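You operate a simulated robot arm through the tools that you are given. There is no shell and no other tool.

You run a simulated robot arm. Do the job below in one go: nothing can be reset, and whatever is moved stays where it is left.

## Task
Seat the job block due earliest in cell one's row and the one with the longest run in cell two's.
Fine: each on the first seat of its row; slide each row's nest slider to the nest printed on its block; leave the other job blocks.

The check looks at the end state, three seconds after you hand in, the way a careful person would. Anything else that was tipped, shoved, dropped, spilled or broken makes it a failure.

## Robot
A 7-joint arm with a two-finger parallel gripper, fixed in place. Base frame: the origin is at the foot of the arm, x ahead of it, y to its left, z up; the work surface is at about z = 810. Lengths are in mm, angles in degrees, forces in N, time in s.
With the tool pointing down near the work surface it reaches from about 480 to 920 mm from the base axis. Its first joint turns from -115.0 to 115.0 degrees. Payload 3.91 kg.
The TCP is the grasp point between the finger pads, 30 mm short of the fingertips. In the tool frame z runs along the fingers and y along their closing line. Largest opening 110 mm; finger width 20, thickness 10; the body of the gripper, 48 by 112 mm, starts 55 mm behind the TCP.
Orientation is told as [roll, pitch, yaw] about the base's x, y, z axes, in that order, counted from this pose: with the fingers straight down and closing along the base's y, the tool's x points along the base's -x, its y along +y and its z along -z.

## Interface
- The arm moves only by the tool jog_arm. Its argument "rows" is a list of rows, each a list of 7 numbers: the shift along the base's x, y, z in cm, then the turn, a rotation vector about the base's x, y, z in degrees, then the closure in counts, from 0 (fully open) to 255 (shut). In form: [[dx, dy, dz, ax, ay, az, claw], ...]. A call has 1 to 20 rows; each row is the pose to reach, as a shift and turn from the pose commanded when the call began. Each row takes 0.2 s and may step no farther than 50 mm and 8.6 degrees from the row before; otherwise, or with a gripper value out of range, the whole call is refused. Where a pose cannot be reached the arm comes as near as it can. A force on the tool above 40 N (or 10 N above the force at the start of the call, whichever is more), or a blocked arm, ends the call early, and 0.2 s more pass. The fingers move at their own pace (about 153 mm/s each) and stop on an object; they squeeze with about 29 N. The grip force told is the motor's: it shows also when the fingers shut on nothing. Time passes only in rows, and 0.2 s behind the last, so rows that repeat a pose let the fingers close. It gives the time, the measured TCP pose, the force on the tool (base axes), the opening and the grip force at its end, in the units of the frame above (readings bear some noise), with the torque about the TCP (base axes, N m) and any sound that the robot's microphone picked up.
- Cameras (640 x 400 px; columns grow to the right, rows downward): "scene" is fixed at [219.4, 501.2, 1520.9]; the picture's right is [-0.75, -0.67, 0.00], its down [-0.40, 0.45, -0.80] and it looks along [0.53, -0.60, -0.60] (base axes); focal length 312 px, centre (320, 200). "wrist" rides on the gripper at [72, 17, -103] in the tool frame; the picture's right is [-0.23, 0.97, 0.00], its down [-0.76, -0.18, -0.62] and it looks along [-0.61, -0.14, 0.78] (tool axes); focal length 222 px, centre (320, 200). There is no depth. A picture from a camera that has moved, and an enlarged one, comes with that camera's place and axes in the base frame and with its lens.
- get_image(camera): a new picture of that camera. It takes no simulated time.
- lift_body(by): slides the trunk up (or, below 0, down) by that many mm; the arm rides with it, the base frame stays. It gives what a move gives, with no picture.
- zoom(camera, box): a new picture of the part [left, top, right, bottom] of that camera's present view, enlarged. It takes no simulated time.
- finish_job(): hands the job in; it is judged then, once.

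Places have to be worked out from the pictures, the camera data and where the tool is seen. Open the gripper and draw the arm clear of the work before you hand the job in, unless the task says otherwise.

The tools are called by a JSON object that holds its "op" and its "data". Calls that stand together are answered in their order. jog_arm: Moves the arm, as the interface text tells. Its arguments: {"type":"object","properties":{"rows":{"type":"array"}},"required":["rows"]} The other tools are called the same way: lift_body (by) slides the trunk up or down; get_image (camera) takes a picture; zoom (camera, box) takes an enlarged picture of a part of a camera's view; finish_job () hands the job in.

At the start:

```text
t: 0.0
position: [659.1, 99.6, 1072.7]
tool_rot: [0.1, 0.0, 0.1]
ft_force: [0.1, -0.5, 0.3]
moment: [-0.04, -0.01, -0.01]
opening: 109.9
gripper_force: 0.0
trunk travel left (down, up): [-725.0, 265.0]
```

scene: 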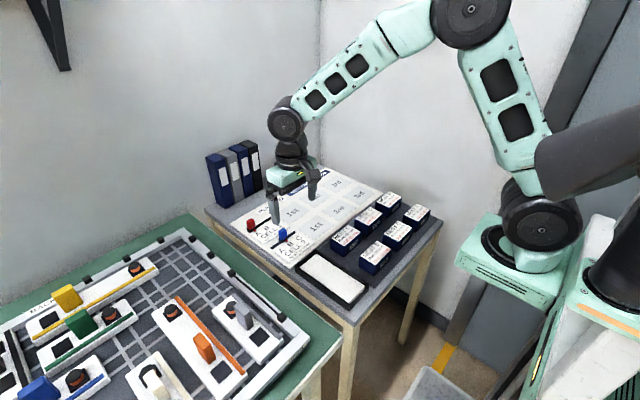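
wrist: 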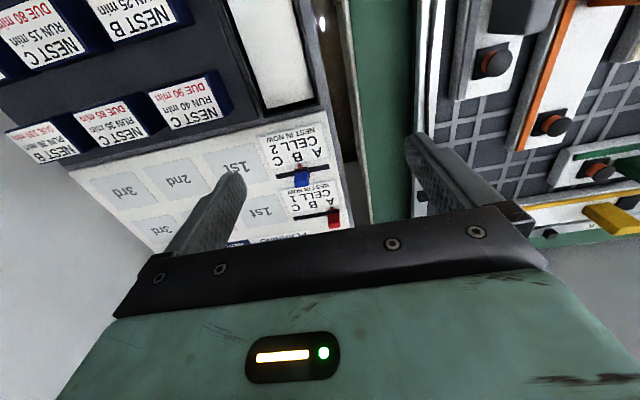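

I'll look closely at the block labels and the board before moving.

{"op": "zoom", "data": {"camera": "scene", "box": [320, 180, 440, 280]}}

{"op": "zoom", "data": {"camera": "scene", "box": [230, 160, 390, 270]}}

{"op": "zoom", "data": {"camera": "wrist", "box": [0, 0, 250, 170]}}

{"op": "zoom", "data": {"camera": "wrist", "box": [80, 110, 360, 260]}}

```text
4.00 times, centred on (380, 230) of scene
camera zoom: at [219.4, 501.2, 1520.9], right [-0.75, -0.67, 0.0], down [-0.4, 0.45, -0.8], along [0.53, -0.6, -0.6], focal length 1249 px, centre (80, 80)
```

zoom: 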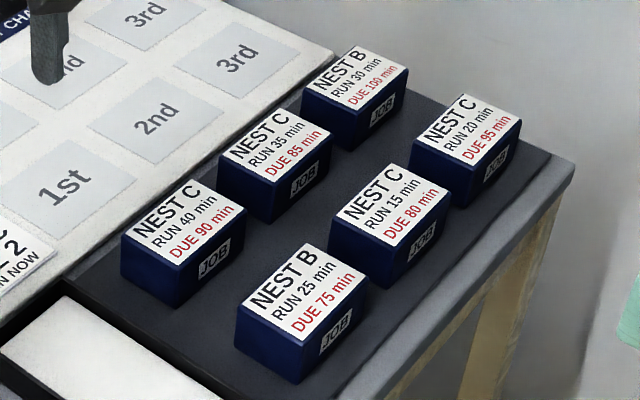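

```text
3.64 times, centred on (310, 215) of scene
camera zoom: at [219.4, 501.2, 1520.9], right [-0.75, -0.67, 0.0], down [-0.4, 0.45, -0.8], along [0.53, -0.6, -0.6], focal length 1135 px, centre (356, 146)
```

zoom: 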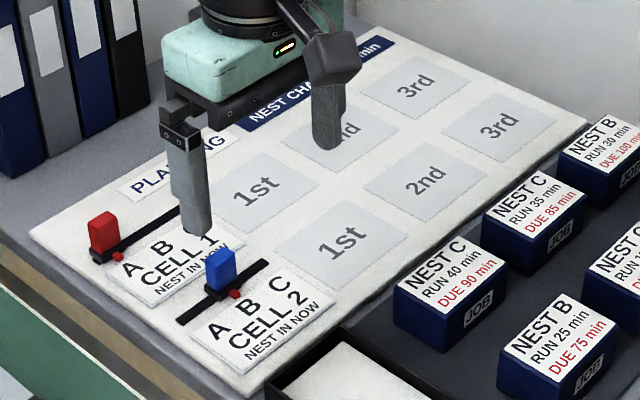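

```text
2.35 times, centred on (125, 85) of wrist
camera zoom: at [586.4, 114.4, 1178.0], right [0.23, 0.97, 0.0], down [0.76, -0.18, 0.62], along [0.61, -0.14, -0.78], focal length 523 px, centre (779, 471)
```

zoom: 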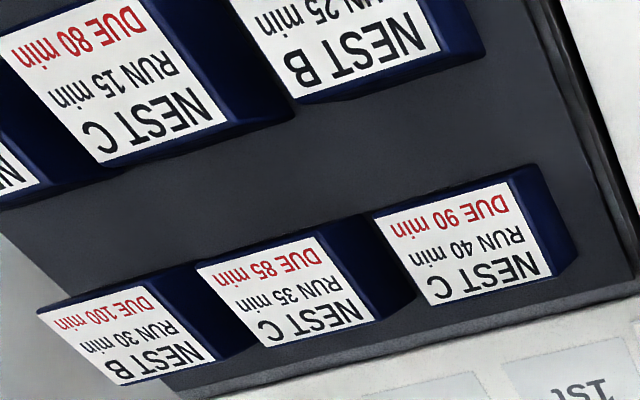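

```text
2.29 times, centred on (220, 185) of wrist
camera zoom: at [586.4, 114.4, 1178.0], right [0.23, 0.97, 0.0], down [0.76, -0.18, 0.62], along [0.61, -0.14, -0.78], focal length 508 px, centre (549, 234)
```

zoom: 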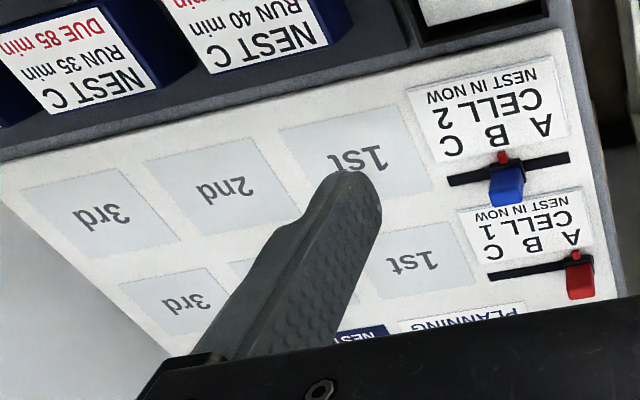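

Labels: earliest due is DUE 75 (NEST B), the near-left block at about (520, -80). Longest run is RUN 40 (NEST C), at about (631, -82). So cell 1 (red slider, now at A) goes to B, and cell 2 (blue slider, now at B) goes to C. I'll pull the arm back and up a little to get a clear wrist view of the board and confirm positions.

{"op": "jog_arm", "data": {"rows": [[-4, -2, 0, 0, 0, 0, 0], [-8, -4, 0, 0, 0, 0, 0], [-12, -6, 0, 0, 0, 0, 0]]}}

```text
t: 0.8
position: [538.2, 38.8, 1073.2]
tool_rot: [0.1, -0.1, 0.0]
ft_force: [0.2, 0.2, -0.2]
moment: [-0.03, 0.05, 0.02]
opening: 109.7
gripper_force: 0.0
trunk travel left (down, up): [-725.0, 265.0]
```

The arm is at about (538, 39, 1073). I'll take pictures from here.

{"op": "get_image", "data": {"camera": "wrist"}}

{"op": "zoom", "data": {"camera": "scene", "box": [230, 160, 390, 260]}}

```text
taken
camera wrist: at [465.8, 53.7, 1178.3], right [0.23, 0.97, 0.0], down [0.76, -0.18, 0.62], along [0.61, -0.14, -0.78], focal length 222 px, centre (320, 200)
```

wrist: 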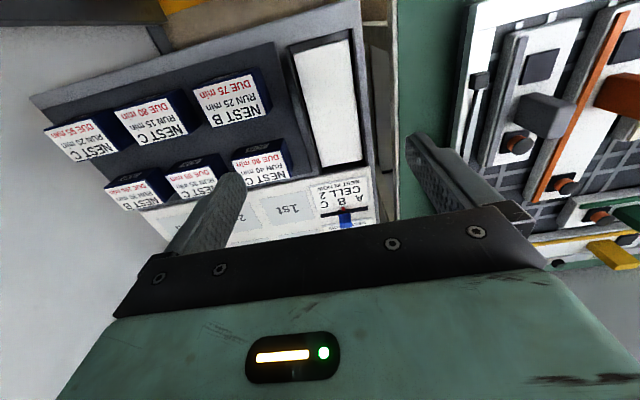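

```text
4.00 times, centred on (310, 210) of scene
camera zoom: at [219.4, 501.2, 1520.9], right [-0.75, -0.67, 0.0], down [-0.4, 0.45, -0.8], along [0.53, -0.6, -0.6], focal length 1249 px, centre (360, 160)
```

zoom: 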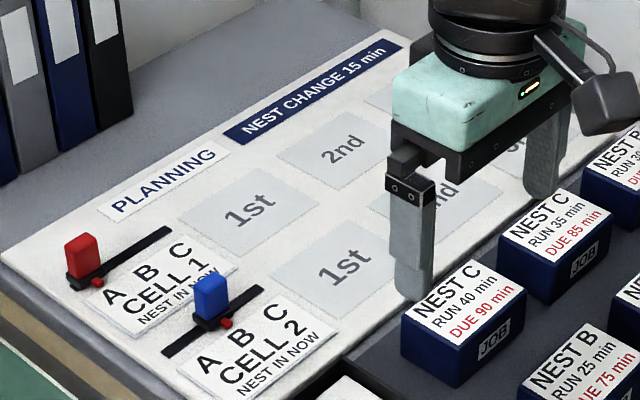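

The wrist camera sees what's nearer the base at the top, so I'll move forward to bring the sliders and seats into the open part of its view.

{"op": "jog_arm", "data": {"rows": [[4.5, 0, 0, 0, 0, 0, 0], [9, 0, 0, 0, 0, 0, 0], [13.5, 0, 0, 0, 0, 0, 0], [18, 0, 0, 0, 0, 0, 0], [22, 0, 0, 0, 0, 0, 0]]}}

{"op": "get_image", "data": {"camera": "wrist"}}

{"op": "zoom", "data": {"camera": "wrist", "box": [200, 40, 420, 180]}}

```text
t: 2.0
position: [757.1, 34.5, 1073.8]
tool_rot: [0.2, 0.0, 0.0]
ft_force: [-0.6, 0.2, 0.2]
moment: [-0.01, -0.02, 0.01]
opening: 110.0
gripper_force: 0.1
trunk travel left (down, up): [-725.0, 265.0]
```

```text
taken
camera wrist: at [684.7, 50.9, 1177.4], right [0.23, 0.97, 0.0], down [0.76, -0.18, 0.62], along [0.61, -0.14, -0.78], focal length 222 px, centre (320, 200)
```

wrist: 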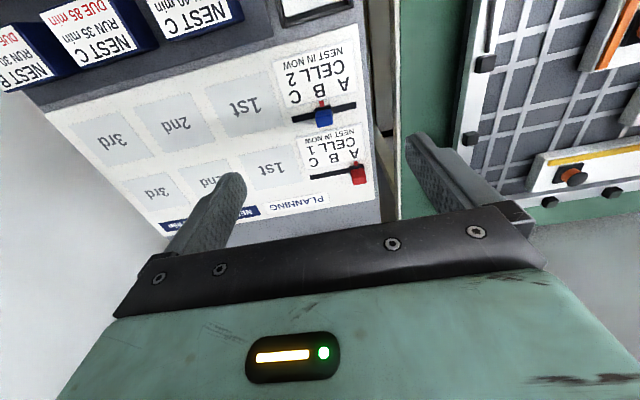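

```text
2.86 times, centred on (310, 110) of wrist
camera zoom: at [684.7, 50.9, 1177.4], right [0.23, 0.97, 0.0], down [0.76, -0.18, 0.62], along [0.61, -0.14, -0.78], focal length 635 px, centre (349, 457)
```

zoom: 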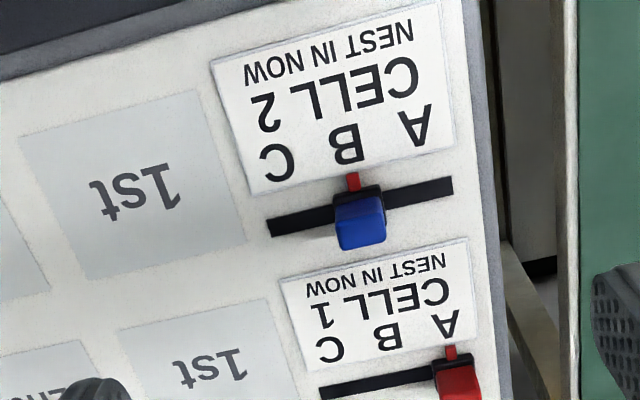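

Track geometry is clear: A/B/C sit at y of about 69/31/-7 on both tracks. The tracks run along y, at x≈795 for blue and x≈910 for red. I'll re-read the settled pose and zoom on the knobs to get their size and height.

{"op": "jog_arm", "data": {"rows": [[0, 0, 0, 0, 0, 0, 0], [0, 0, 0, 0, 0, 0, 0]]}}

{"op": "zoom", "data": {"camera": "wrist", "box": [280, 80, 400, 200]}}

{"op": "zoom", "data": {"camera": "scene", "box": [235, 205, 315, 265]}}

{"op": "get_image", "data": {"camera": "scene"}}

```text
t: 2.6
position: [757.3, 35.4, 1071.4]
tool_rot: [0.1, 0.1, 0.0]
ft_force: [0.7, -0.5, 0.3]
moment: [-0.02, -0.01, 0.02]
opening: 110.1
gripper_force: 0.0
trunk travel left (down, up): [-725.0, 265.0]
```

```text
3.33 times, centred on (340, 140) of wrist
camera zoom: at [684.8, 50.9, 1177.0], right [0.23, 0.97, 0.0], down [0.76, -0.18, 0.62], along [0.61, -0.14, -0.78], focal length 740 px, centre (253, 400)
```

zoom: 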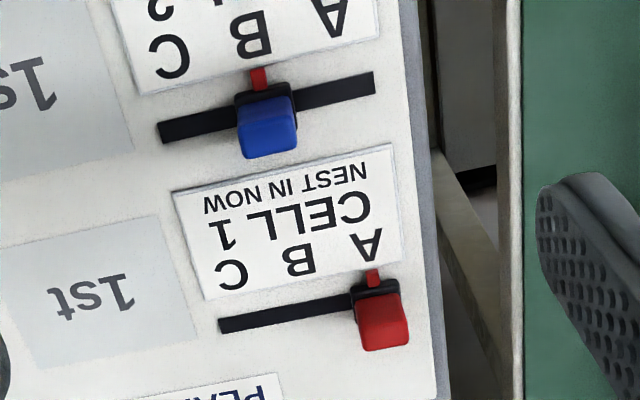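

```text
6.67 times, centred on (275, 235) of scene
camera zoom: at [219.4, 501.2, 1520.9], right [-0.75, -0.67, 0.0], down [-0.4, 0.45, -0.8], along [0.53, -0.6, -0.6], focal length 2082 px, centre (620, -33)
```

zoom: 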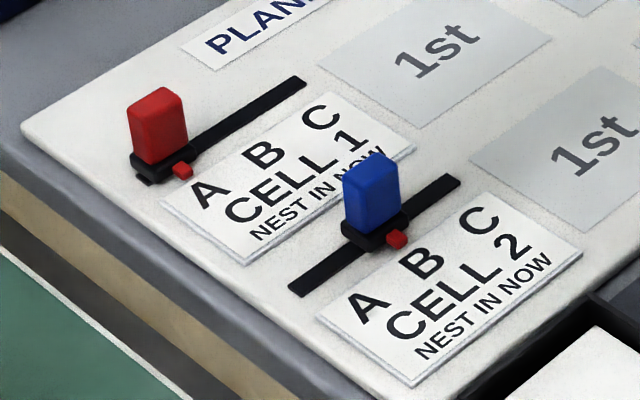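

```text
taken
```

scene: 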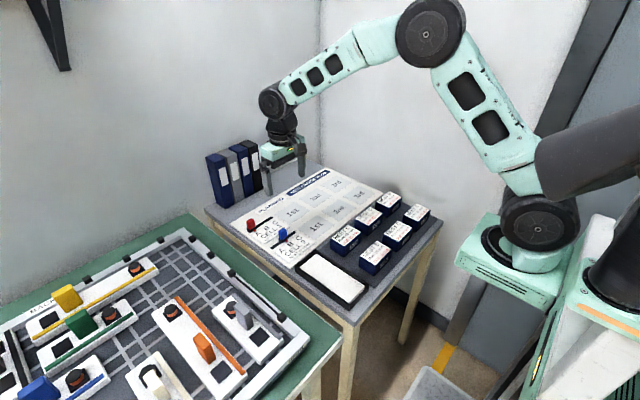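

The knobs are about 22 mm wide on small carriages, with tops near z≈855. I'll go above the blue knob at about (795, 31) with the fingers partly closed, stop at z≈925, and check alignment.

{"op": "jog_arm", "data": {"rows": [[2, -0.2, -3, 0, 0, 0, 60], [3.8, -0.4, -7, 0, 0, 0, 93], [3.8, -0.4, -11, 0, 0, 0, 93], [3.8, -0.4, -14.7, 0, 0, 0, 93], [3.8, -0.4, -14.7, 0, 0, 0, 93]]}}

{"op": "zoom", "data": {"camera": "scene", "box": [235, 185, 335, 265]}}

{"op": "get_image", "data": {"camera": "wrist"}}

```text
t: 3.8
position: [798.8, 34.7, 926.2]
tool_rot: [0.1, 0.0, 0.0]
ft_force: [0.8, 0.4, -0.6]
moment: [0.0, -0.04, 0.01]
opening: 69.9
gripper_force: 0.1
trunk travel left (down, up): [-725.0, 265.0]
```

```text
5.00 times, centred on (285, 225) of scene
camera zoom: at [219.4, 501.2, 1520.9], right [-0.75, -0.67, 0.0], down [-0.4, 0.45, -0.8], along [0.53, -0.6, -0.6], focal length 1561 px, centre (495, 75)
```

zoom: 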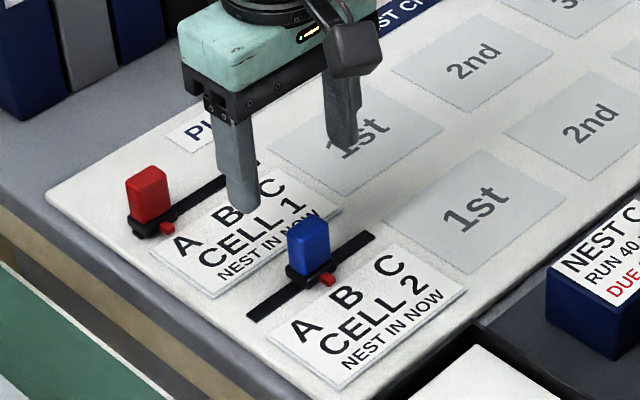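

```text
taken
camera wrist: at [725.4, 51.2, 1030.9], right [0.23, 0.97, 0.0], down [0.76, -0.18, 0.62], along [0.61, -0.14, -0.78], focal length 222 px, centre (320, 200)
```

wrist: 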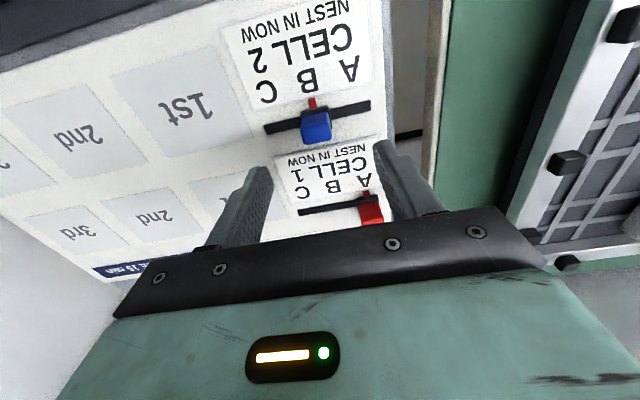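

The reading is (798, 34.5, 926). I'll zoom the wrist view here, since the camera is closer, to refine knob positions.

{"op": "zoom", "data": {"camera": "wrist", "box": [230, 70, 400, 240]}}

```text
2.35 times, centred on (315, 155) of wrist
camera zoom: at [725.4, 51.2, 1030.9], right [0.23, 0.97, 0.0], down [0.76, -0.18, 0.62], along [0.61, -0.14, -0.78], focal length 523 px, centre (332, 306)
```

zoom: 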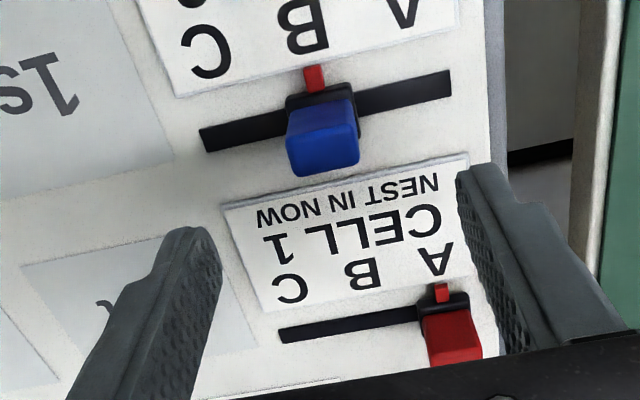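

Blue knob is at about (794, 31) with its top near z≈863. I'll descend straddling it to z≈860 and close gently on it.

{"op": "jog_arm", "data": {"rows": [[-0.3, -0.3, -3, 0, 0, 0, 93], [-0.3, -0.3, -6.6, 0, 0, 0, 93], [-0.3, -0.3, -6.6, 0, 0, 0, 93], [-0.3, -0.3, -6.6, 0, 0, 0, 255], [-0.3, -0.3, -6.6, 0, 0, 0, 255], [-0.3, -0.3, -6.6, 0, 0, 0, 255]]}}

{"op": "zoom", "data": {"camera": "scene", "box": [235, 185, 335, 265]}}

{"op": "zoom", "data": {"camera": "wrist", "box": [200, 40, 440, 240]}}

```text
t: 5.2
position: [799.2, 33.2, 860.1]
tool_rot: [0.1, 0.0, 0.1]
ft_force: [-0.2, 0.9, -4.7]
moment: [-0.11, -1.15, -0.05]
opening: 25.0
gripper_force: 45.0
trunk travel left (down, up): [-725.0, 265.0]
```

```text
5.00 times, centred on (285, 225) of scene
camera zoom: at [219.4, 501.2, 1520.9], right [-0.75, -0.67, 0.0], down [-0.4, 0.45, -0.8], along [0.53, -0.6, -0.6], focal length 1561 px, centre (495, 75)
```

zoom: 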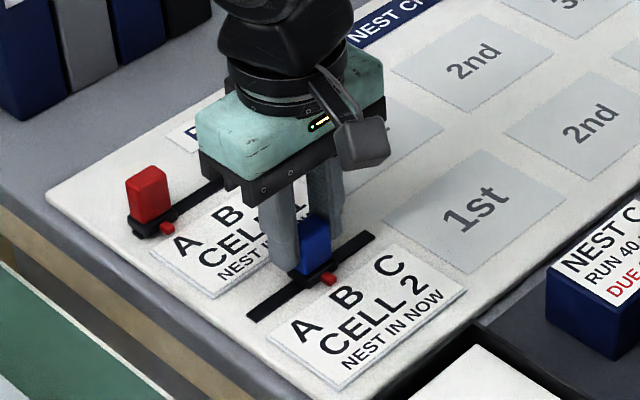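

```text
2.00 times, centred on (320, 140) of wrist
camera zoom: at [726.3, 47.8, 964.8], right [0.23, 0.97, 0.0], down [0.76, -0.18, 0.62], along [0.61, -0.14, -0.78], focal length 444 px, centre (320, 320)
```

zoom: 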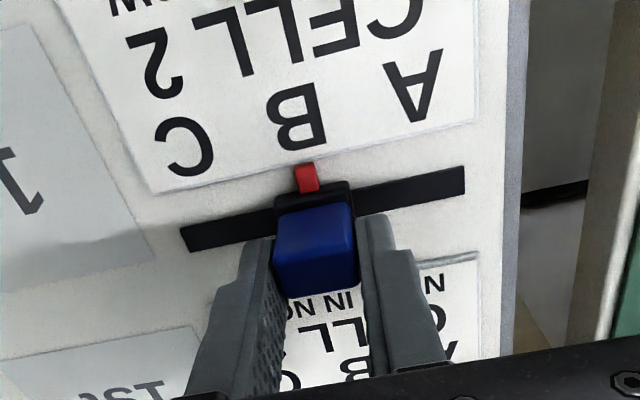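

Knob gripped (25 mm opening, 45 N), pointer at B. I'll slide it about 38 mm toward -y to C and check.

{"op": "jog_arm", "data": {"rows": [[0, -0.8, 0, 0, 0, 0, 255], [0, -1.6, 0, 0, 0, 0, 255], [0, -2.4, 0, 0, 0, 0, 255], [0, -3.2, 0, 0, 0, 0, 255], [0, -3.8, 0, 0, 0, 0, 255], [0, -3.8, 0, 0, 0, 0, 255]]}}

{"op": "zoom", "data": {"camera": "wrist", "box": [200, 40, 440, 240]}}

{"op": "zoom", "data": {"camera": "scene", "box": [235, 185, 335, 265]}}

```text
t: 6.6
position: [797.0, -4.8, 860.4]
tool_rot: [0.2, -0.3, 0.0]
ft_force: [28.9, 7.3, -5.0]
moment: [-0.28, -0.42, -0.08]
opening: 24.9
gripper_force: 45.2
trunk travel left (down, up): [-725.0, 265.0]
```

```text
2.00 times, centred on (320, 140) of wrist
camera zoom: at [724.4, 10.8, 965.2], right [0.23, 0.97, 0.0], down [0.76, -0.18, 0.63], along [0.61, -0.14, -0.78], focal length 444 px, centre (320, 320)
```

zoom: 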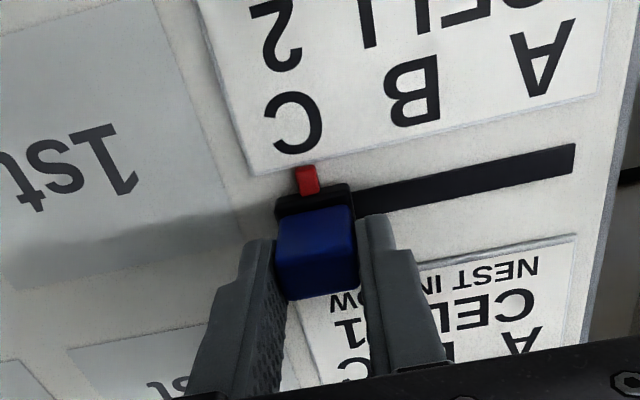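

```text
5.00 times, centred on (285, 225) of scene
camera zoom: at [219.4, 501.2, 1520.9], right [-0.75, -0.67, 0.0], down [-0.4, 0.45, -0.8], along [0.53, -0.6, -0.6], focal length 1561 px, centre (495, 75)
```

zoom: 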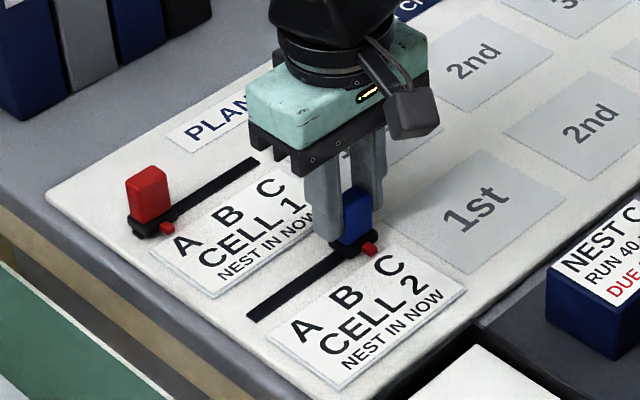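

The pointer is at C (y≈-6). I'll release the knob, rise straight up and move over the red knob at about (911, 69).

{"op": "jog_arm", "data": {"rows": [[0, -3.8, 0, 0, 0, 0, 120], [0, -3.8, 0, 0, 0, 0, 93], [0, -3.8, 4, 0, 0, 0, 93], [0, -3.8, 8, 0, 0, 0, 93], [2, -1, 10, 0, 0, 0, 93], [5, 1, 10, 0, 0, 0, 93], [8, 2.5, 10, 0, 0, 0, 93], [11.3, 3.7, 10, 0, 0, 0, 93], [11.3, 3.7, 10, 0, 0, 0, 93]]}}

```text
t: 7.3
position: [792.3, -34.4, 864.8]
tool_rot: [0.8, 0.6, 0.6]
ft_force: [1.9, 24.0, -5.9]
moment: [0.03, -0.3, -0.19]
opening: 81.5
gripper_force: 12.0
trunk travel left (down, up): [-725.0, 265.0]
stopped in row 3: the force on the tool passed its limit at 104 N (the readings are from after the stop); the commanded pose is now the measured one
```

I wrongly repeated the -3.8 cm offset, since shifts are relative to the pose at the start of each call, so the arm pushed toward -y. I'll look at what moved before doing anything else.

{"op": "zoom", "data": {"camera": "wrist", "box": [200, 40, 440, 240]}}

{"op": "zoom", "data": {"camera": "scene", "box": [235, 185, 335, 265]}}

```text
2.00 times, centred on (320, 140) of wrist
camera zoom: at [720.2, -19.3, 970.5], right [0.22, 0.98, 0.01], down [0.77, -0.18, 0.61], along [0.6, -0.13, -0.79], focal length 444 px, centre (320, 320)
```

zoom: 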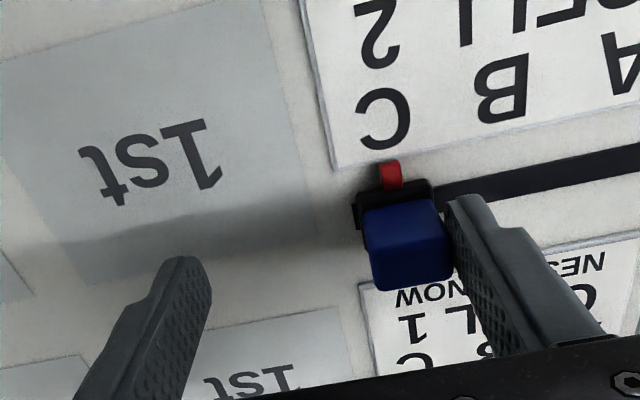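

```text
5.00 times, centred on (285, 225) of scene
camera zoom: at [219.4, 501.2, 1520.9], right [-0.75, -0.67, 0.0], down [-0.4, 0.45, -0.8], along [0.53, -0.6, -0.6], focal length 1561 px, centre (495, 75)
```

zoom: 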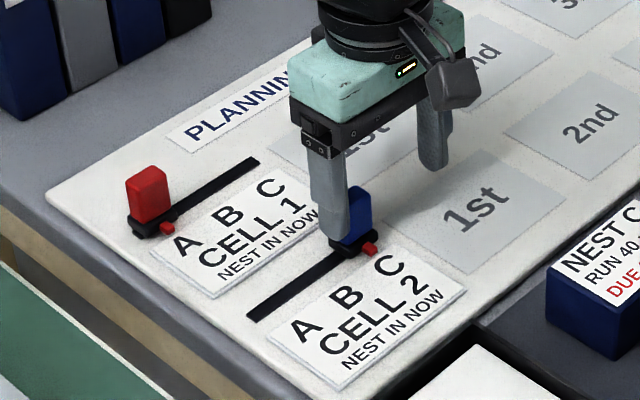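

The slider was only held against its end stop by the +y finger. The pointer is still at C and nothing else was touched. I'll move back +y to recentre around the knob, open a bit, rise straight up, and level the tool.

{"op": "jog_arm", "data": {"rows": [[0, 0.8, 0, 0, 0, 0, 60], [0, 1.8, 0, 0, 0, 0, 60], [0, 2.8, 0, 0, 0, 0, 60], [0, 2.8, 0, 0, 0, 0, 60], [0, 2.8, 4, -0.4, -0.3, -0.3, 60], [0, 2.8, 8, -0.8, -0.6, -0.6, 60], [0, 2.8, 11, -0.8, -0.6, -0.6, 60], [0, 2.8, 11, -0.8, -0.6, -0.6, 60]]}}

{"op": "zoom", "data": {"camera": "wrist", "box": [200, 40, 440, 240]}}

{"op": "zoom", "data": {"camera": "scene", "box": [235, 185, 335, 265]}}

```text
t: 9.1
position: [791.7, -11.2, 976.0]
tool_rot: [-0.4, 0.1, -0.3]
ft_force: [-0.1, 0.5, -0.8]
moment: [-0.04, 0.01, 0.0]
opening: 84.3
gripper_force: 0.1
trunk travel left (down, up): [-725.0, 265.0]
```

```text
2.00 times, centred on (320, 140) of wrist
camera zoom: at [718.9, 4.9, 1081.1], right [0.23, 0.97, -0.01], down [0.76, -0.18, 0.62], along [0.61, -0.15, -0.78], focal length 444 px, centre (320, 320)
```

zoom: 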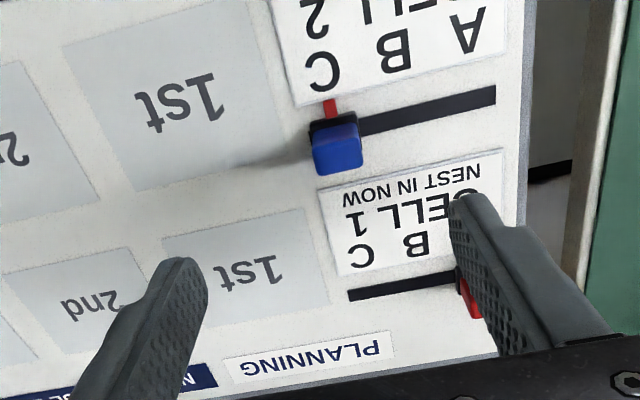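

```text
5.00 times, centred on (285, 225) of scene
camera zoom: at [219.4, 501.2, 1520.9], right [-0.75, -0.67, 0.0], down [-0.4, 0.45, -0.8], along [0.53, -0.6, -0.6], focal length 1561 px, centre (495, 75)
```

zoom: 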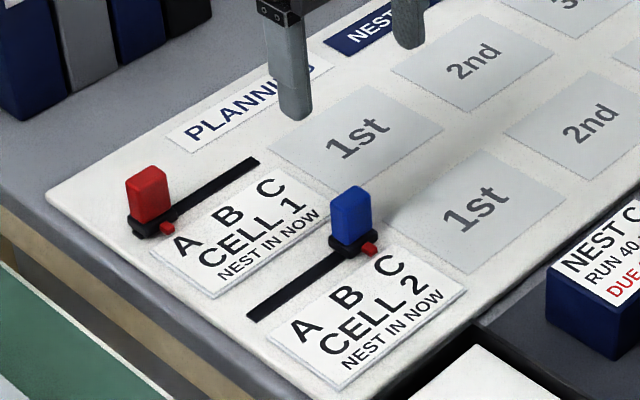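

Blue's pointer is within about 1 mm of C and the tool is free. Next I go over the red knob at (911, 69), staying at height and correcting the small tilt.

{"op": "jog_arm", "data": {"rows": [[3, 2, 0, 0.2, 0, 0.1, 93], [6, 4, 0, 0.4, -0.1, 0.3, 93], [9, 6.1, 0, 0.4, -0.1, 0.3, 93], [12, 8.1, -1.5, 0.4, -0.1, 0.3, 93], [12, 8.1, -3.5, 0.4, -0.1, 0.3, 93], [12, 8.1, -3.5, 0.4, -0.1, 0.3, 93]]}}

{"op": "zoom", "data": {"camera": "scene", "box": [215, 165, 335, 265]}}

{"op": "zoom", "data": {"camera": "wrist", "box": [200, 40, 440, 240]}}

```text
t: 10.5
position: [910.2, 69.1, 941.7]
tool_rot: [-0.1, -0.1, 0.0]
ft_force: [-0.3, 0.1, 0.0]
moment: [-0.03, 0.0, -0.04]
opening: 69.8
gripper_force: 0.0
trunk travel left (down, up): [-725.0, 265.0]
```

```text
4.00 times, centred on (275, 215) of scene
camera zoom: at [219.4, 501.2, 1520.9], right [-0.75, -0.67, 0.0], down [-0.4, 0.45, -0.8], along [0.53, -0.6, -0.6], focal length 1249 px, centre (500, 140)
```

zoom: 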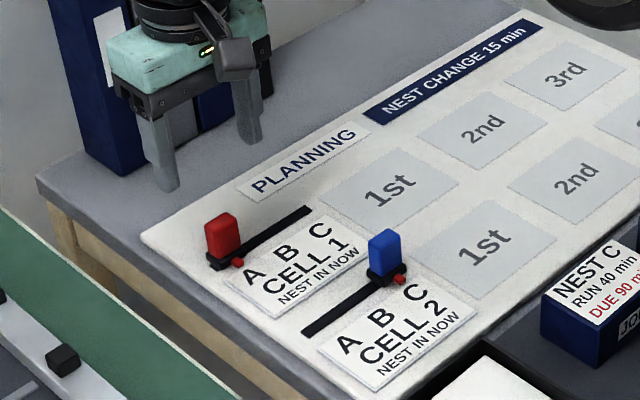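

```text
2.00 times, centred on (320, 140) of wrist
camera zoom: at [837.4, 85.2, 1046.3], right [0.23, 0.97, 0.0], down [0.76, -0.18, 0.62], along [0.61, -0.14, -0.78], focal length 444 px, centre (320, 320)
```

zoom: 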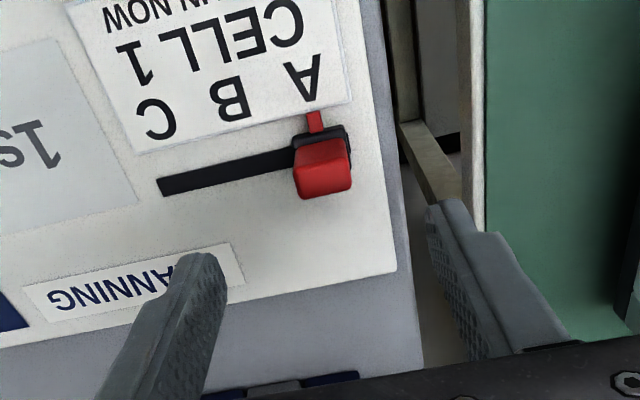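

I'm over the red knob (reading 910, 69, 942). I'll descend to z≈860 and close on it.

{"op": "jog_arm", "data": {"rows": [[0.1, 0, -4, 0, 0, 0, 93], [0.1, 0, -8.1, 0, 0, 0, 93], [0.1, 0, -8.1, 0, 0, 0, 93], [0.1, 0, -8.1, 0, 0, 0, 255], [0.1, 0, -8.1, 0, 0, 0, 255], [0.1, 0, -8.1, 0, 0, 0, 255]]}}

{"op": "zoom", "data": {"camera": "wrist", "box": [200, 40, 440, 240]}}

```text
t: 11.9
position: [912.2, 68.9, 859.9]
tool_rot: [0.1, -0.2, 0.0]
ft_force: [1.6, 2.4, -0.5]
moment: [-0.13, -0.47, 0.02]
opening: 24.5
gripper_force: 44.5
trunk travel left (down, up): [-725.0, 265.0]
```

```text
2.00 times, centred on (320, 140) of wrist
camera zoom: at [840.3, 84.7, 963.7], right [0.23, 0.97, 0.0], down [0.76, -0.18, 0.62], along [0.61, -0.14, -0.78], focal length 444 px, centre (320, 320)
```

zoom: 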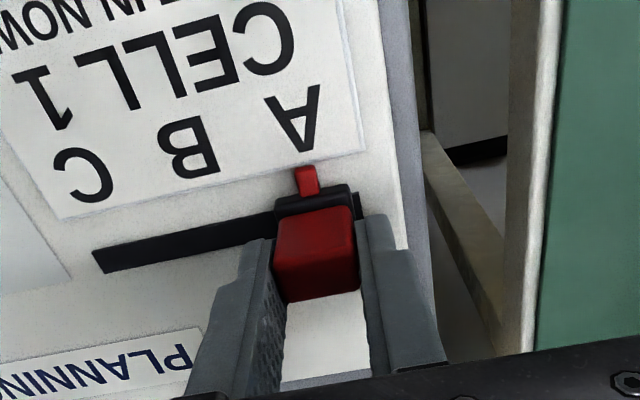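

Red knob gripped at y≈68. I'll slide it -37 mm toward B in this call only, then compare with the letter.

{"op": "jog_arm", "data": {"rows": [[0, -0.8, 0, 0, 0, 0, 255], [0, -1.6, 0, 0, 0, 0, 255], [0, -2.4, 0, 0, 0, 0, 255], [0, -3.2, 0, 0, 0, 0, 255], [0, -3.7, 0, 0, 0, 0, 255], [0, -3.7, 0, 0, 0, 0, 255], [0, -3.7, 0, 0, 0, 0, 255]]}}

{"op": "zoom", "data": {"camera": "wrist", "box": [200, 40, 440, 240]}}

{"op": "zoom", "data": {"camera": "scene", "box": [235, 185, 335, 265]}}

```text
t: 13.5
position: [912.3, 32.4, 859.2]
tool_rot: [0.0, 0.0, -0.1]
ft_force: [2.5, -1.2, 7.9]
moment: [-0.17, 1.49, 0.08]
opening: 24.8
gripper_force: 44.7
trunk travel left (down, up): [-725.0, 265.0]
```

```text
2.00 times, centred on (320, 140) of wrist
camera zoom: at [840.3, 48.6, 963.7], right [0.23, 0.97, 0.0], down [0.76, -0.18, 0.62], along [0.61, -0.14, -0.78], focal length 444 px, centre (320, 320)
```

zoom: 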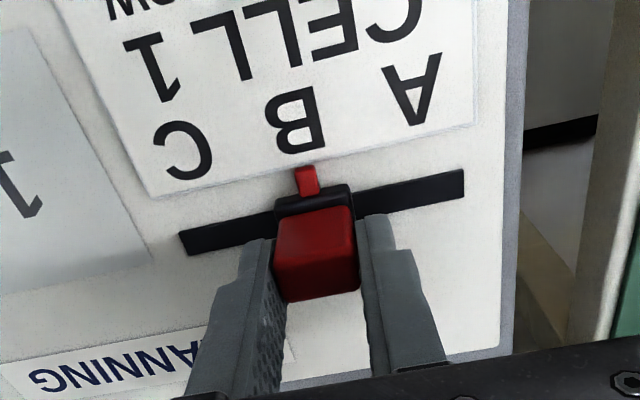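

```text
5.00 times, centred on (285, 225) of scene
camera zoom: at [219.4, 501.2, 1520.9], right [-0.75, -0.67, 0.0], down [-0.4, 0.45, -0.8], along [0.53, -0.6, -0.6], focal length 1561 px, centre (495, 75)
```

zoom: 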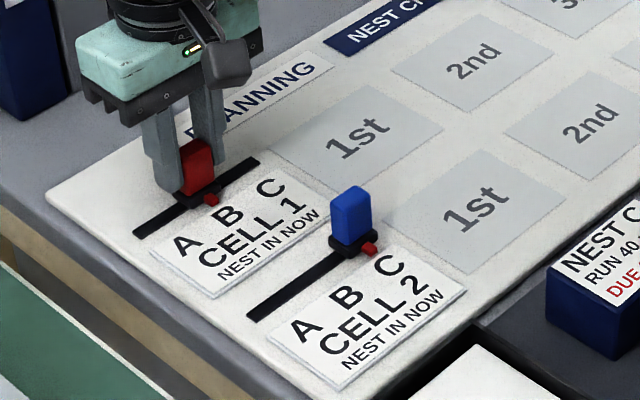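

The view matches the earlier blue-at-B view, so red is on B. I'll release with no shift and rise straight up.

{"op": "jog_arm", "data": {"rows": [[0, 0, 0, 0, 0, 0, 140], [0, 0, 0, 0, 0, 0, 93], [0, 0, 0, 0, 0, 0, 93], [0, 0, 4, 0, 0, 0, 93], [0, 0, 8, 0, 0, 0, 93], [0, 0, 12, 0, 0, 0, 93], [0, 0, 12, 0, 0, 0, 93]]}}

{"op": "zoom", "data": {"camera": "wrist", "box": [200, 40, 440, 240]}}

{"op": "zoom", "data": {"camera": "scene", "box": [235, 185, 335, 265]}}

```text
t: 15.1
position: [913.7, 32.9, 978.7]
tool_rot: [0.0, 0.0, 0.0]
ft_force: [0.0, -0.3, 0.6]
moment: [-0.01, 0.0, 0.03]
opening: 69.9
gripper_force: 0.0
trunk travel left (down, up): [-725.0, 265.0]
```

```text
2.00 times, centred on (320, 140) of wrist
camera zoom: at [841.3, 48.2, 1082.8], right [0.23, 0.97, 0.0], down [0.76, -0.18, 0.62], along [0.61, -0.14, -0.78], focal length 444 px, centre (320, 320)
```

zoom: 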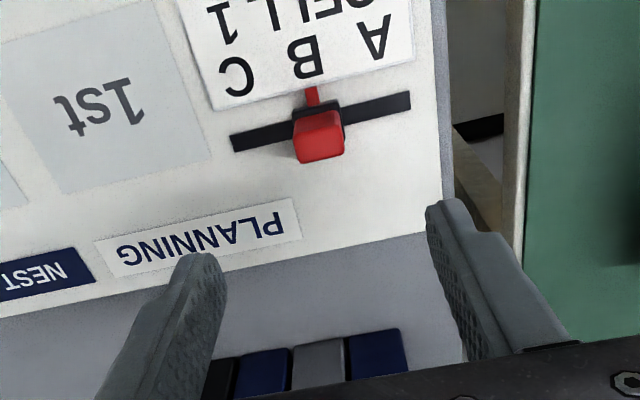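

```text
5.00 times, centred on (285, 225) of scene
camera zoom: at [219.4, 501.2, 1520.9], right [-0.75, -0.67, 0.0], down [-0.4, 0.45, -0.8], along [0.53, -0.6, -0.6], focal length 1561 px, centre (495, 75)
```

zoom: 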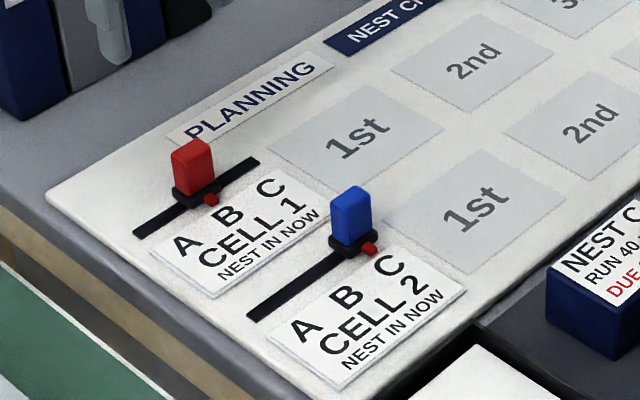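

Both sliders are set: red on B, blue on C. Seat centres come out at about (875, -84) for cell 1 and (760, -84) for cell 2. I'll go back at height to above the DUE 75 block at about (520, -82), opening the fingers, and look.

{"op": "jog_arm", "data": {"rows": [[-4, -1.2, 0.5, 0, 0, 0, 93], [-8.4, -2.4, 1, 0, 0, 0, 60], [-12.8, -3.7, 1, 0, 0, 0, 0], [-17.2, -5, 1, 0, 0, 0, 0], [-21.6, -6.3, 1, 0, 0, 0, 0], [-26, -7.6, 1, 0, 0, 0, 0], [-30.4, -8.9, 1, 0, 0, 0, 0], [-34.8, -10.2, 1, 0, 0, 0, 0], [-39.3, -11.4, 1, 0, 0, 0, 0], [-39.3, -11.4, 1, 0, 0, 0, 0]]}}

{"op": "get_image", "data": {"camera": "wrist"}}

{"op": "zoom", "data": {"camera": "wrist", "box": [200, 20, 440, 170]}}

{"op": "zoom", "data": {"camera": "scene", "box": [310, 180, 450, 290]}}

```text
t: 17.3
position: [520.9, -79.4, 987.9]
tool_rot: [0.0, -0.1, 0.0]
ft_force: [0.0, 0.2, -1.1]
moment: [0.01, 0.01, 0.0]
opening: 109.9
gripper_force: 0.0
trunk travel left (down, up): [-725.0, 265.0]
```

```text
taken
camera wrist: at [448.0, -64.2, 1092.8], right [0.23, 0.97, 0.0], down [0.76, -0.18, 0.62], along [0.61, -0.14, -0.78], focal length 222 px, centre (320, 200)
```

wrist: 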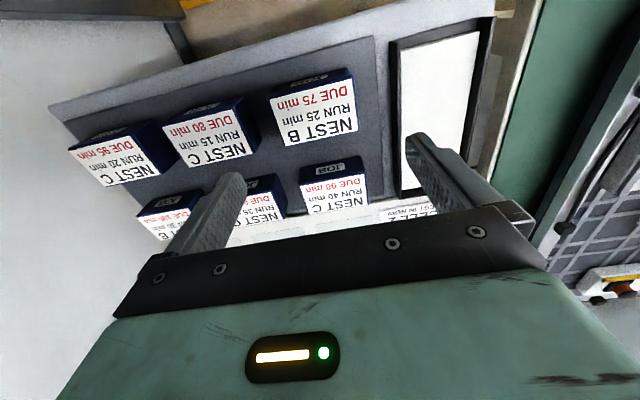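

```text
2.67 times, centred on (320, 95) of wrist
camera zoom: at [448.0, -64.2, 1092.8], right [0.23, 0.97, 0.0], down [0.76, -0.18, 0.62], along [0.61, -0.14, -0.78], focal length 592 px, centre (320, 480)
```

zoom: 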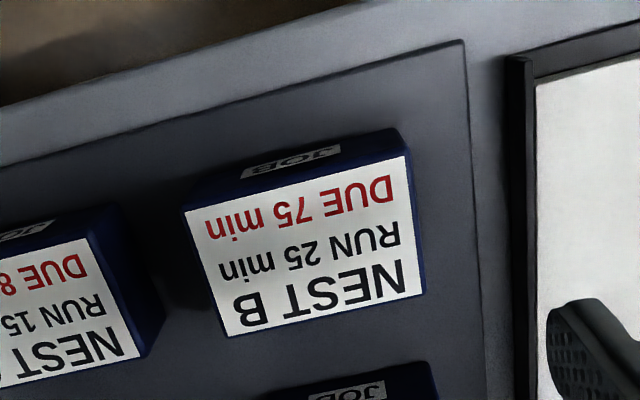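

```text
3.64 times, centred on (380, 235) of scene
camera zoom: at [219.4, 501.2, 1520.9], right [-0.75, -0.67, 0.0], down [-0.4, 0.45, -0.8], along [0.53, -0.6, -0.6], focal length 1135 px, centre (102, 73)
```

zoom: 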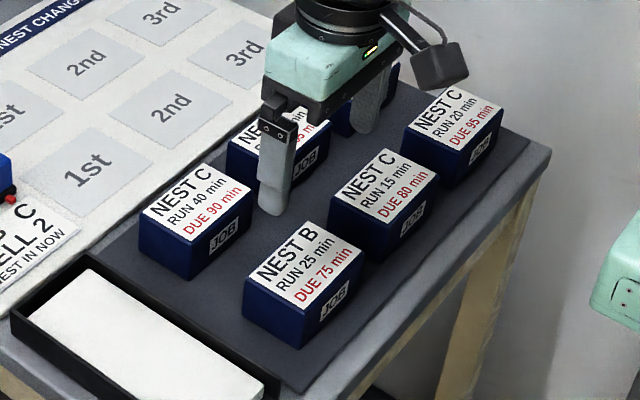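

The block's top measures about 52 × 85 mm, centred near (521, -86). I'll shift -5 mm in y and descend to z≈893 to check finger clearance on both sides.

{"op": "jog_arm", "data": {"rows": [[0.1, -0.5, -3, 0, 0, 0, 0], [0.1, -0.5, -6.5, 0, 0, 0, 0], [0.1, -0.5, -9.5, 0, 0, 0, 0], [0.1, -0.5, -9.5, 0, 0, 0, 0]]}}

{"op": "get_image", "data": {"camera": "wrist"}}

{"op": "zoom", "data": {"camera": "scene", "box": [310, 180, 450, 290]}}

```text
t: 18.3
position: [519.7, -88.6, 894.1]
tool_rot: [0.0, -0.1, 0.0]
ft_force: [0.7, 0.4, 0.4]
moment: [0.03, 0.0, 0.0]
opening: 109.7
gripper_force: 0.0
trunk travel left (down, up): [-725.0, 265.0]
```

```text
taken
camera wrist: at [447.1, -72.6, 998.2], right [0.23, 0.97, 0.0], down [0.76, -0.18, 0.62], along [0.61, -0.14, -0.78], focal length 222 px, centre (320, 200)
```

wrist: 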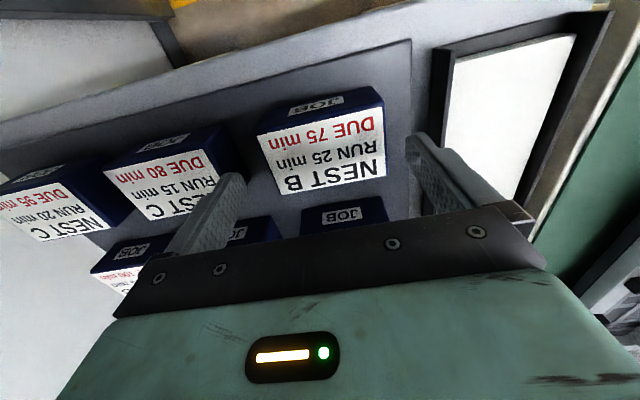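

```text
3.64 times, centred on (380, 235) of scene
camera zoom: at [219.4, 501.2, 1520.9], right [-0.75, -0.67, 0.0], down [-0.4, 0.45, -0.8], along [0.53, -0.6, -0.6], focal length 1135 px, centre (102, 73)
```

zoom: 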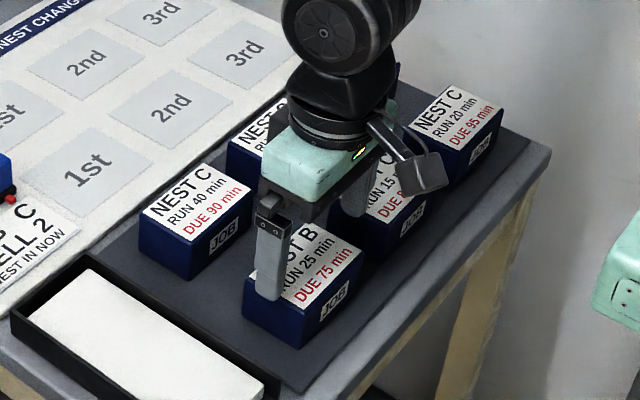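

Two views agree: block centre (522, -86.5), size 54 × 85, top z≈853. I'll nudge +3 mm in x and y, lower to z≈855, and grip.

{"op": "jog_arm", "data": {"rows": [[0.3, 0.25, 0, 0, 0, 0, 0], [0.3, 0.25, -2, 0, 0, 0, 0], [0.3, 0.25, -3.9, 0, 0, 0, 0], [0.3, 0.25, -3.9, 0, 0, 0, 0], [0.3, 0.25, -3.9, 0, 0, 0, 255], [0.3, 0.25, -3.9, 0, 0, 0, 255], [0.3, 0.25, -3.9, 0, 0, 0, 255]]}}

{"op": "zoom", "data": {"camera": "scene", "box": [310, 180, 450, 290]}}

```text
t: 19.9
position: [522.9, -85.5, 855.4]
tool_rot: [0.0, -0.1, 0.0]
ft_force: [-0.3, 0.4, 1.0]
moment: [0.0, -0.03, 0.03]
opening: 89.6
gripper_force: 29.0
trunk travel left (down, up): [-725.0, 265.0]
```

```text
3.64 times, centred on (380, 235) of scene
camera zoom: at [219.4, 501.2, 1520.9], right [-0.75, -0.67, 0.0], down [-0.4, 0.45, -0.8], along [0.53, -0.6, -0.6], focal length 1135 px, centre (102, 73)
```

zoom: 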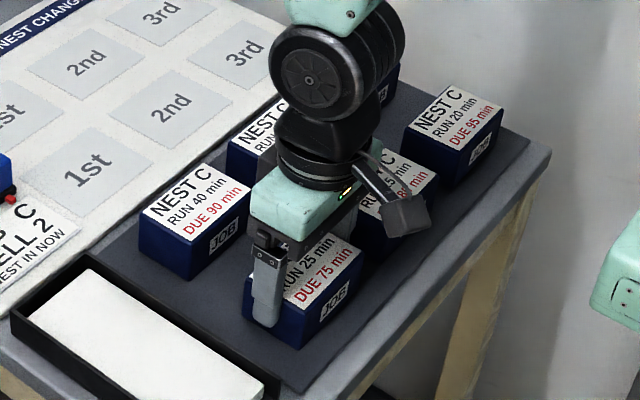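

Gripped, 89.6 mm wide. I'll lift it straight up.

{"op": "jog_arm", "data": {"rows": [[0, 0, 1, 0, 0, 0, 255], [0, 0, 3, 0, 0, 0, 255], [0, 0, 6, 0, 0, 0, 255], [0, 0, 9, 0, 0, 0, 255], [0, 0, 12, 0, 0, 0, 255], [0, 0, 12, 0, 0, 0, 255]]}}

{"op": "zoom", "data": {"camera": "scene", "box": [310, 160, 470, 290]}}

```text
t: 21.3
position: [524.1, -84.1, 973.9]
tool_rot: [0.0, -0.1, 0.1]
ft_force: [0.0, 0.0, -0.6]
moment: [0.0, -0.02, 0.01]
opening: 89.8
gripper_force: 29.1
trunk travel left (down, up): [-725.0, 265.0]
```

```text
3.08 times, centred on (390, 225) of scene
camera zoom: at [219.4, 501.2, 1520.9], right [-0.75, -0.67, 0.0], down [-0.4, 0.45, -0.8], along [0.53, -0.6, -0.6], focal length 961 px, centre (105, 123)
```

zoom: 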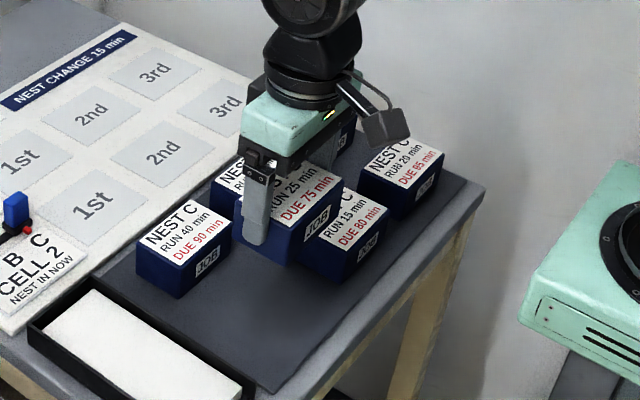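

The block is lifted level. I'll carry it forward at this height to above cell 1's first seat.

{"op": "jog_arm", "data": {"rows": [[3, 0, 0, 0, 0, 0, 255], [7, 0, 0, 0, 0, 0, 255], [11, 0, 0, 0, 0, 0, 255], [15, 0, 0, 0, 0, 0, 255], [19, 0, 0, 0, 0, 0, 255], [23, 0, 0, 0, 0, 0, 255], [27, 0, 0, 0, 0, 0, 255], [31, 0, 0, 0, 0, 0, 255], [34, 0, 0, 0, 0, 0, 255], [35.1, 0, 0, 0, 0, 0, 255], [35.1, 0, -3, 0, 0, 0, 255], [35.1, 0, -5, 0, 0, 0, 255], [35.1, 0, -5, 0, 0, 0, 255]]}}

{"op": "get_image", "data": {"camera": "wrist"}}

{"op": "zoom", "data": {"camera": "scene", "box": [235, 165, 375, 265]}}

```text
t: 24.1
position: [876.0, -83.1, 922.8]
tool_rot: [0.0, -0.1, 0.0]
ft_force: [0.4, -1.1, -1.3]
moment: [-0.05, -0.01, -0.01]
opening: 89.9
gripper_force: 29.1
trunk travel left (down, up): [-725.0, 265.0]
```

```text
taken
camera wrist: at [802.8, -67.2, 1027.9], right [0.23, 0.97, 0.0], down [0.76, -0.18, 0.62], along [0.61, -0.14, -0.78], focal length 222 px, centre (320, 200)
```

wrist: 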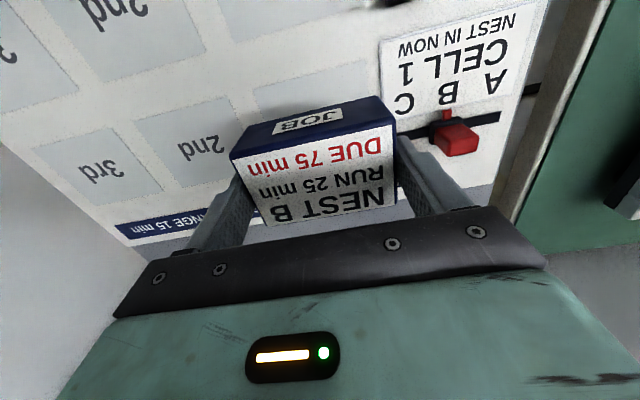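

```text
4.00 times, centred on (305, 215) of scene
camera zoom: at [219.4, 501.2, 1520.9], right [-0.75, -0.67, 0.0], down [-0.4, 0.45, -0.8], along [0.53, -0.6, -0.6], focal length 1249 px, centre (380, 140)
```

zoom: 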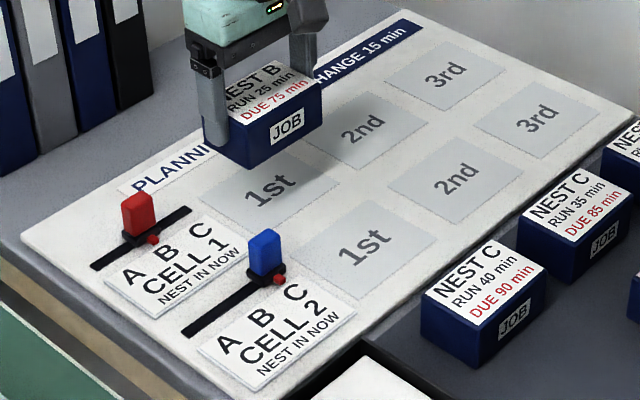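

Aligned over the seat. I'll lower to just above expected contact.

{"op": "jog_arm", "data": {"rows": [[0, 0, -2, 0, 0, 0, 255], [0, 0, -4, 0, 0, 0, 255], [0, 0, -5.4, 0, 0, 0, 255], [0, 0, -6.0, 0, 0, 0, 255], [0, 0, -6.2, 0, 0, 0, 255], [0, 0, -6.2, 0, 0, 0, 255]]}}

{"op": "zoom", "data": {"camera": "scene", "box": [235, 165, 375, 265]}}

{"op": "get_image", "data": {"camera": "wrist"}}

```text
t: 25.5
position: [875.3, -83.9, 863.2]
tool_rot: [0.0, -0.1, 0.0]
ft_force: [0.1, -0.1, -1.7]
moment: [0.02, 0.0, 0.0]
opening: 89.7
gripper_force: 28.6
trunk travel left (down, up): [-725.0, 265.0]
```

```text
4.00 times, centred on (305, 215) of scene
camera zoom: at [219.4, 501.2, 1520.9], right [-0.75, -0.67, 0.0], down [-0.4, 0.45, -0.8], along [0.53, -0.6, -0.6], focal length 1249 px, centre (380, 140)
```

zoom: 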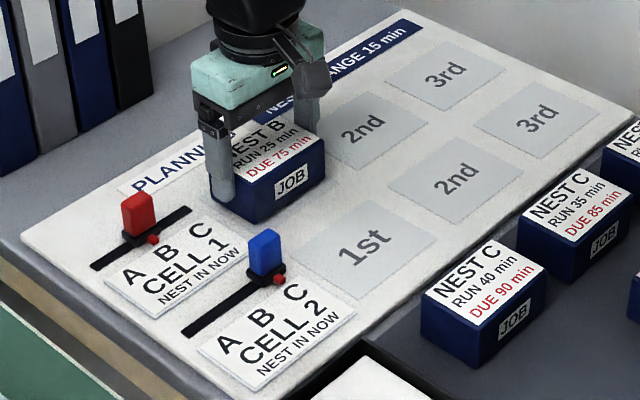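

```text
taken
camera wrist: at [802.2, -67.8, 967.9], right [0.23, 0.97, 0.0], down [0.76, -0.18, 0.62], along [0.61, -0.14, -0.78], focal length 222 px, centre (320, 200)
```

wrist: 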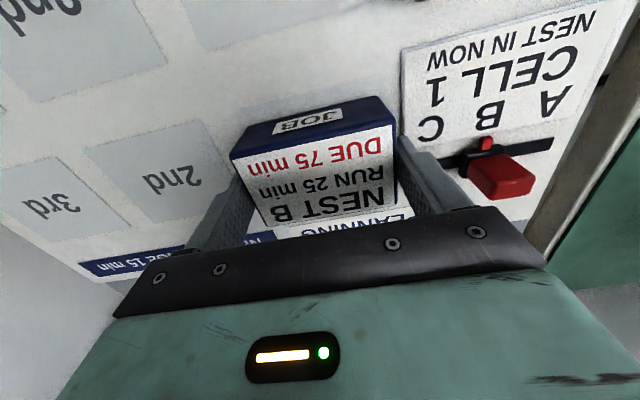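

Nearly down, with no contact force yet. I'll lower a few more millimetres slowly, watching for contact.

{"op": "jog_arm", "data": {"rows": [[0, 0, -0.2, 0, 0, 0, 255], [0, 0, -0.4, 0, 0, 0, 255], [0, 0, -0.4, 0, 0, 0, 255]]}}

```text
t: 26.3
position: [875.5, -82.5, 858.9]
tool_rot: [0.0, -0.2, 0.0]
ft_force: [-0.6, -0.3, 5.2]
moment: [-0.07, 0.25, 0.0]
opening: 89.7
gripper_force: 29.4
trunk travel left (down, up): [-725.0, 265.0]
```

Contact felt (+5 N). I'll release with the pose unchanged, opening slowly, then rise straight up.

{"op": "jog_arm", "data": {"rows": [[0, 0, -0.05, 0, 0, 0, 255], [0, 0, -0.05, 0, 0, 0, 30], [0, 0, -0.05, 0, 0, 0, 10], [0, 0, -0.05, 0, 0, 0, 0], [0, 0, 1.5, 0, 0, 0, 0], [0, 0, 4, 0, 0, 0, 0], [0, 0, 8, 0, 0, 0, 0], [0, 0, 12, 0, 0, 0, 0], [0, 0, 12, 0, 0, 0, 0]]}}

{"op": "zoom", "data": {"camera": "scene", "box": [235, 165, 375, 265]}}

{"op": "get_image", "data": {"camera": "wrist"}}

```text
t: 28.3
position: [876.8, -83.7, 982.0]
tool_rot: [0.0, -0.1, 0.0]
ft_force: [0.0, 0.0, 0.4]
moment: [0.01, 0.0, 0.0]
opening: 109.8
gripper_force: 0.1
trunk travel left (down, up): [-725.0, 265.0]
```

```text
4.00 times, centred on (305, 215) of scene
camera zoom: at [219.4, 501.2, 1520.9], right [-0.75, -0.67, 0.0], down [-0.4, 0.45, -0.8], along [0.53, -0.6, -0.6], focal length 1249 px, centre (380, 140)
```

zoom: 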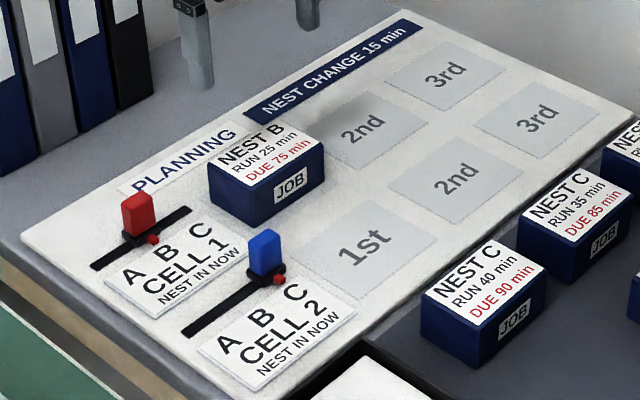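

```text
taken
camera wrist: at [804.3, -68.3, 1087.4], right [0.23, 0.97, 0.0], down [0.76, -0.18, 0.62], along [0.61, -0.14, -0.78], focal length 222 px, centre (320, 200)
```

wrist: 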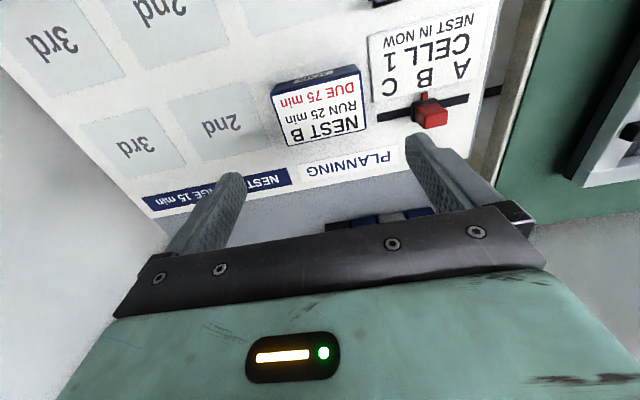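

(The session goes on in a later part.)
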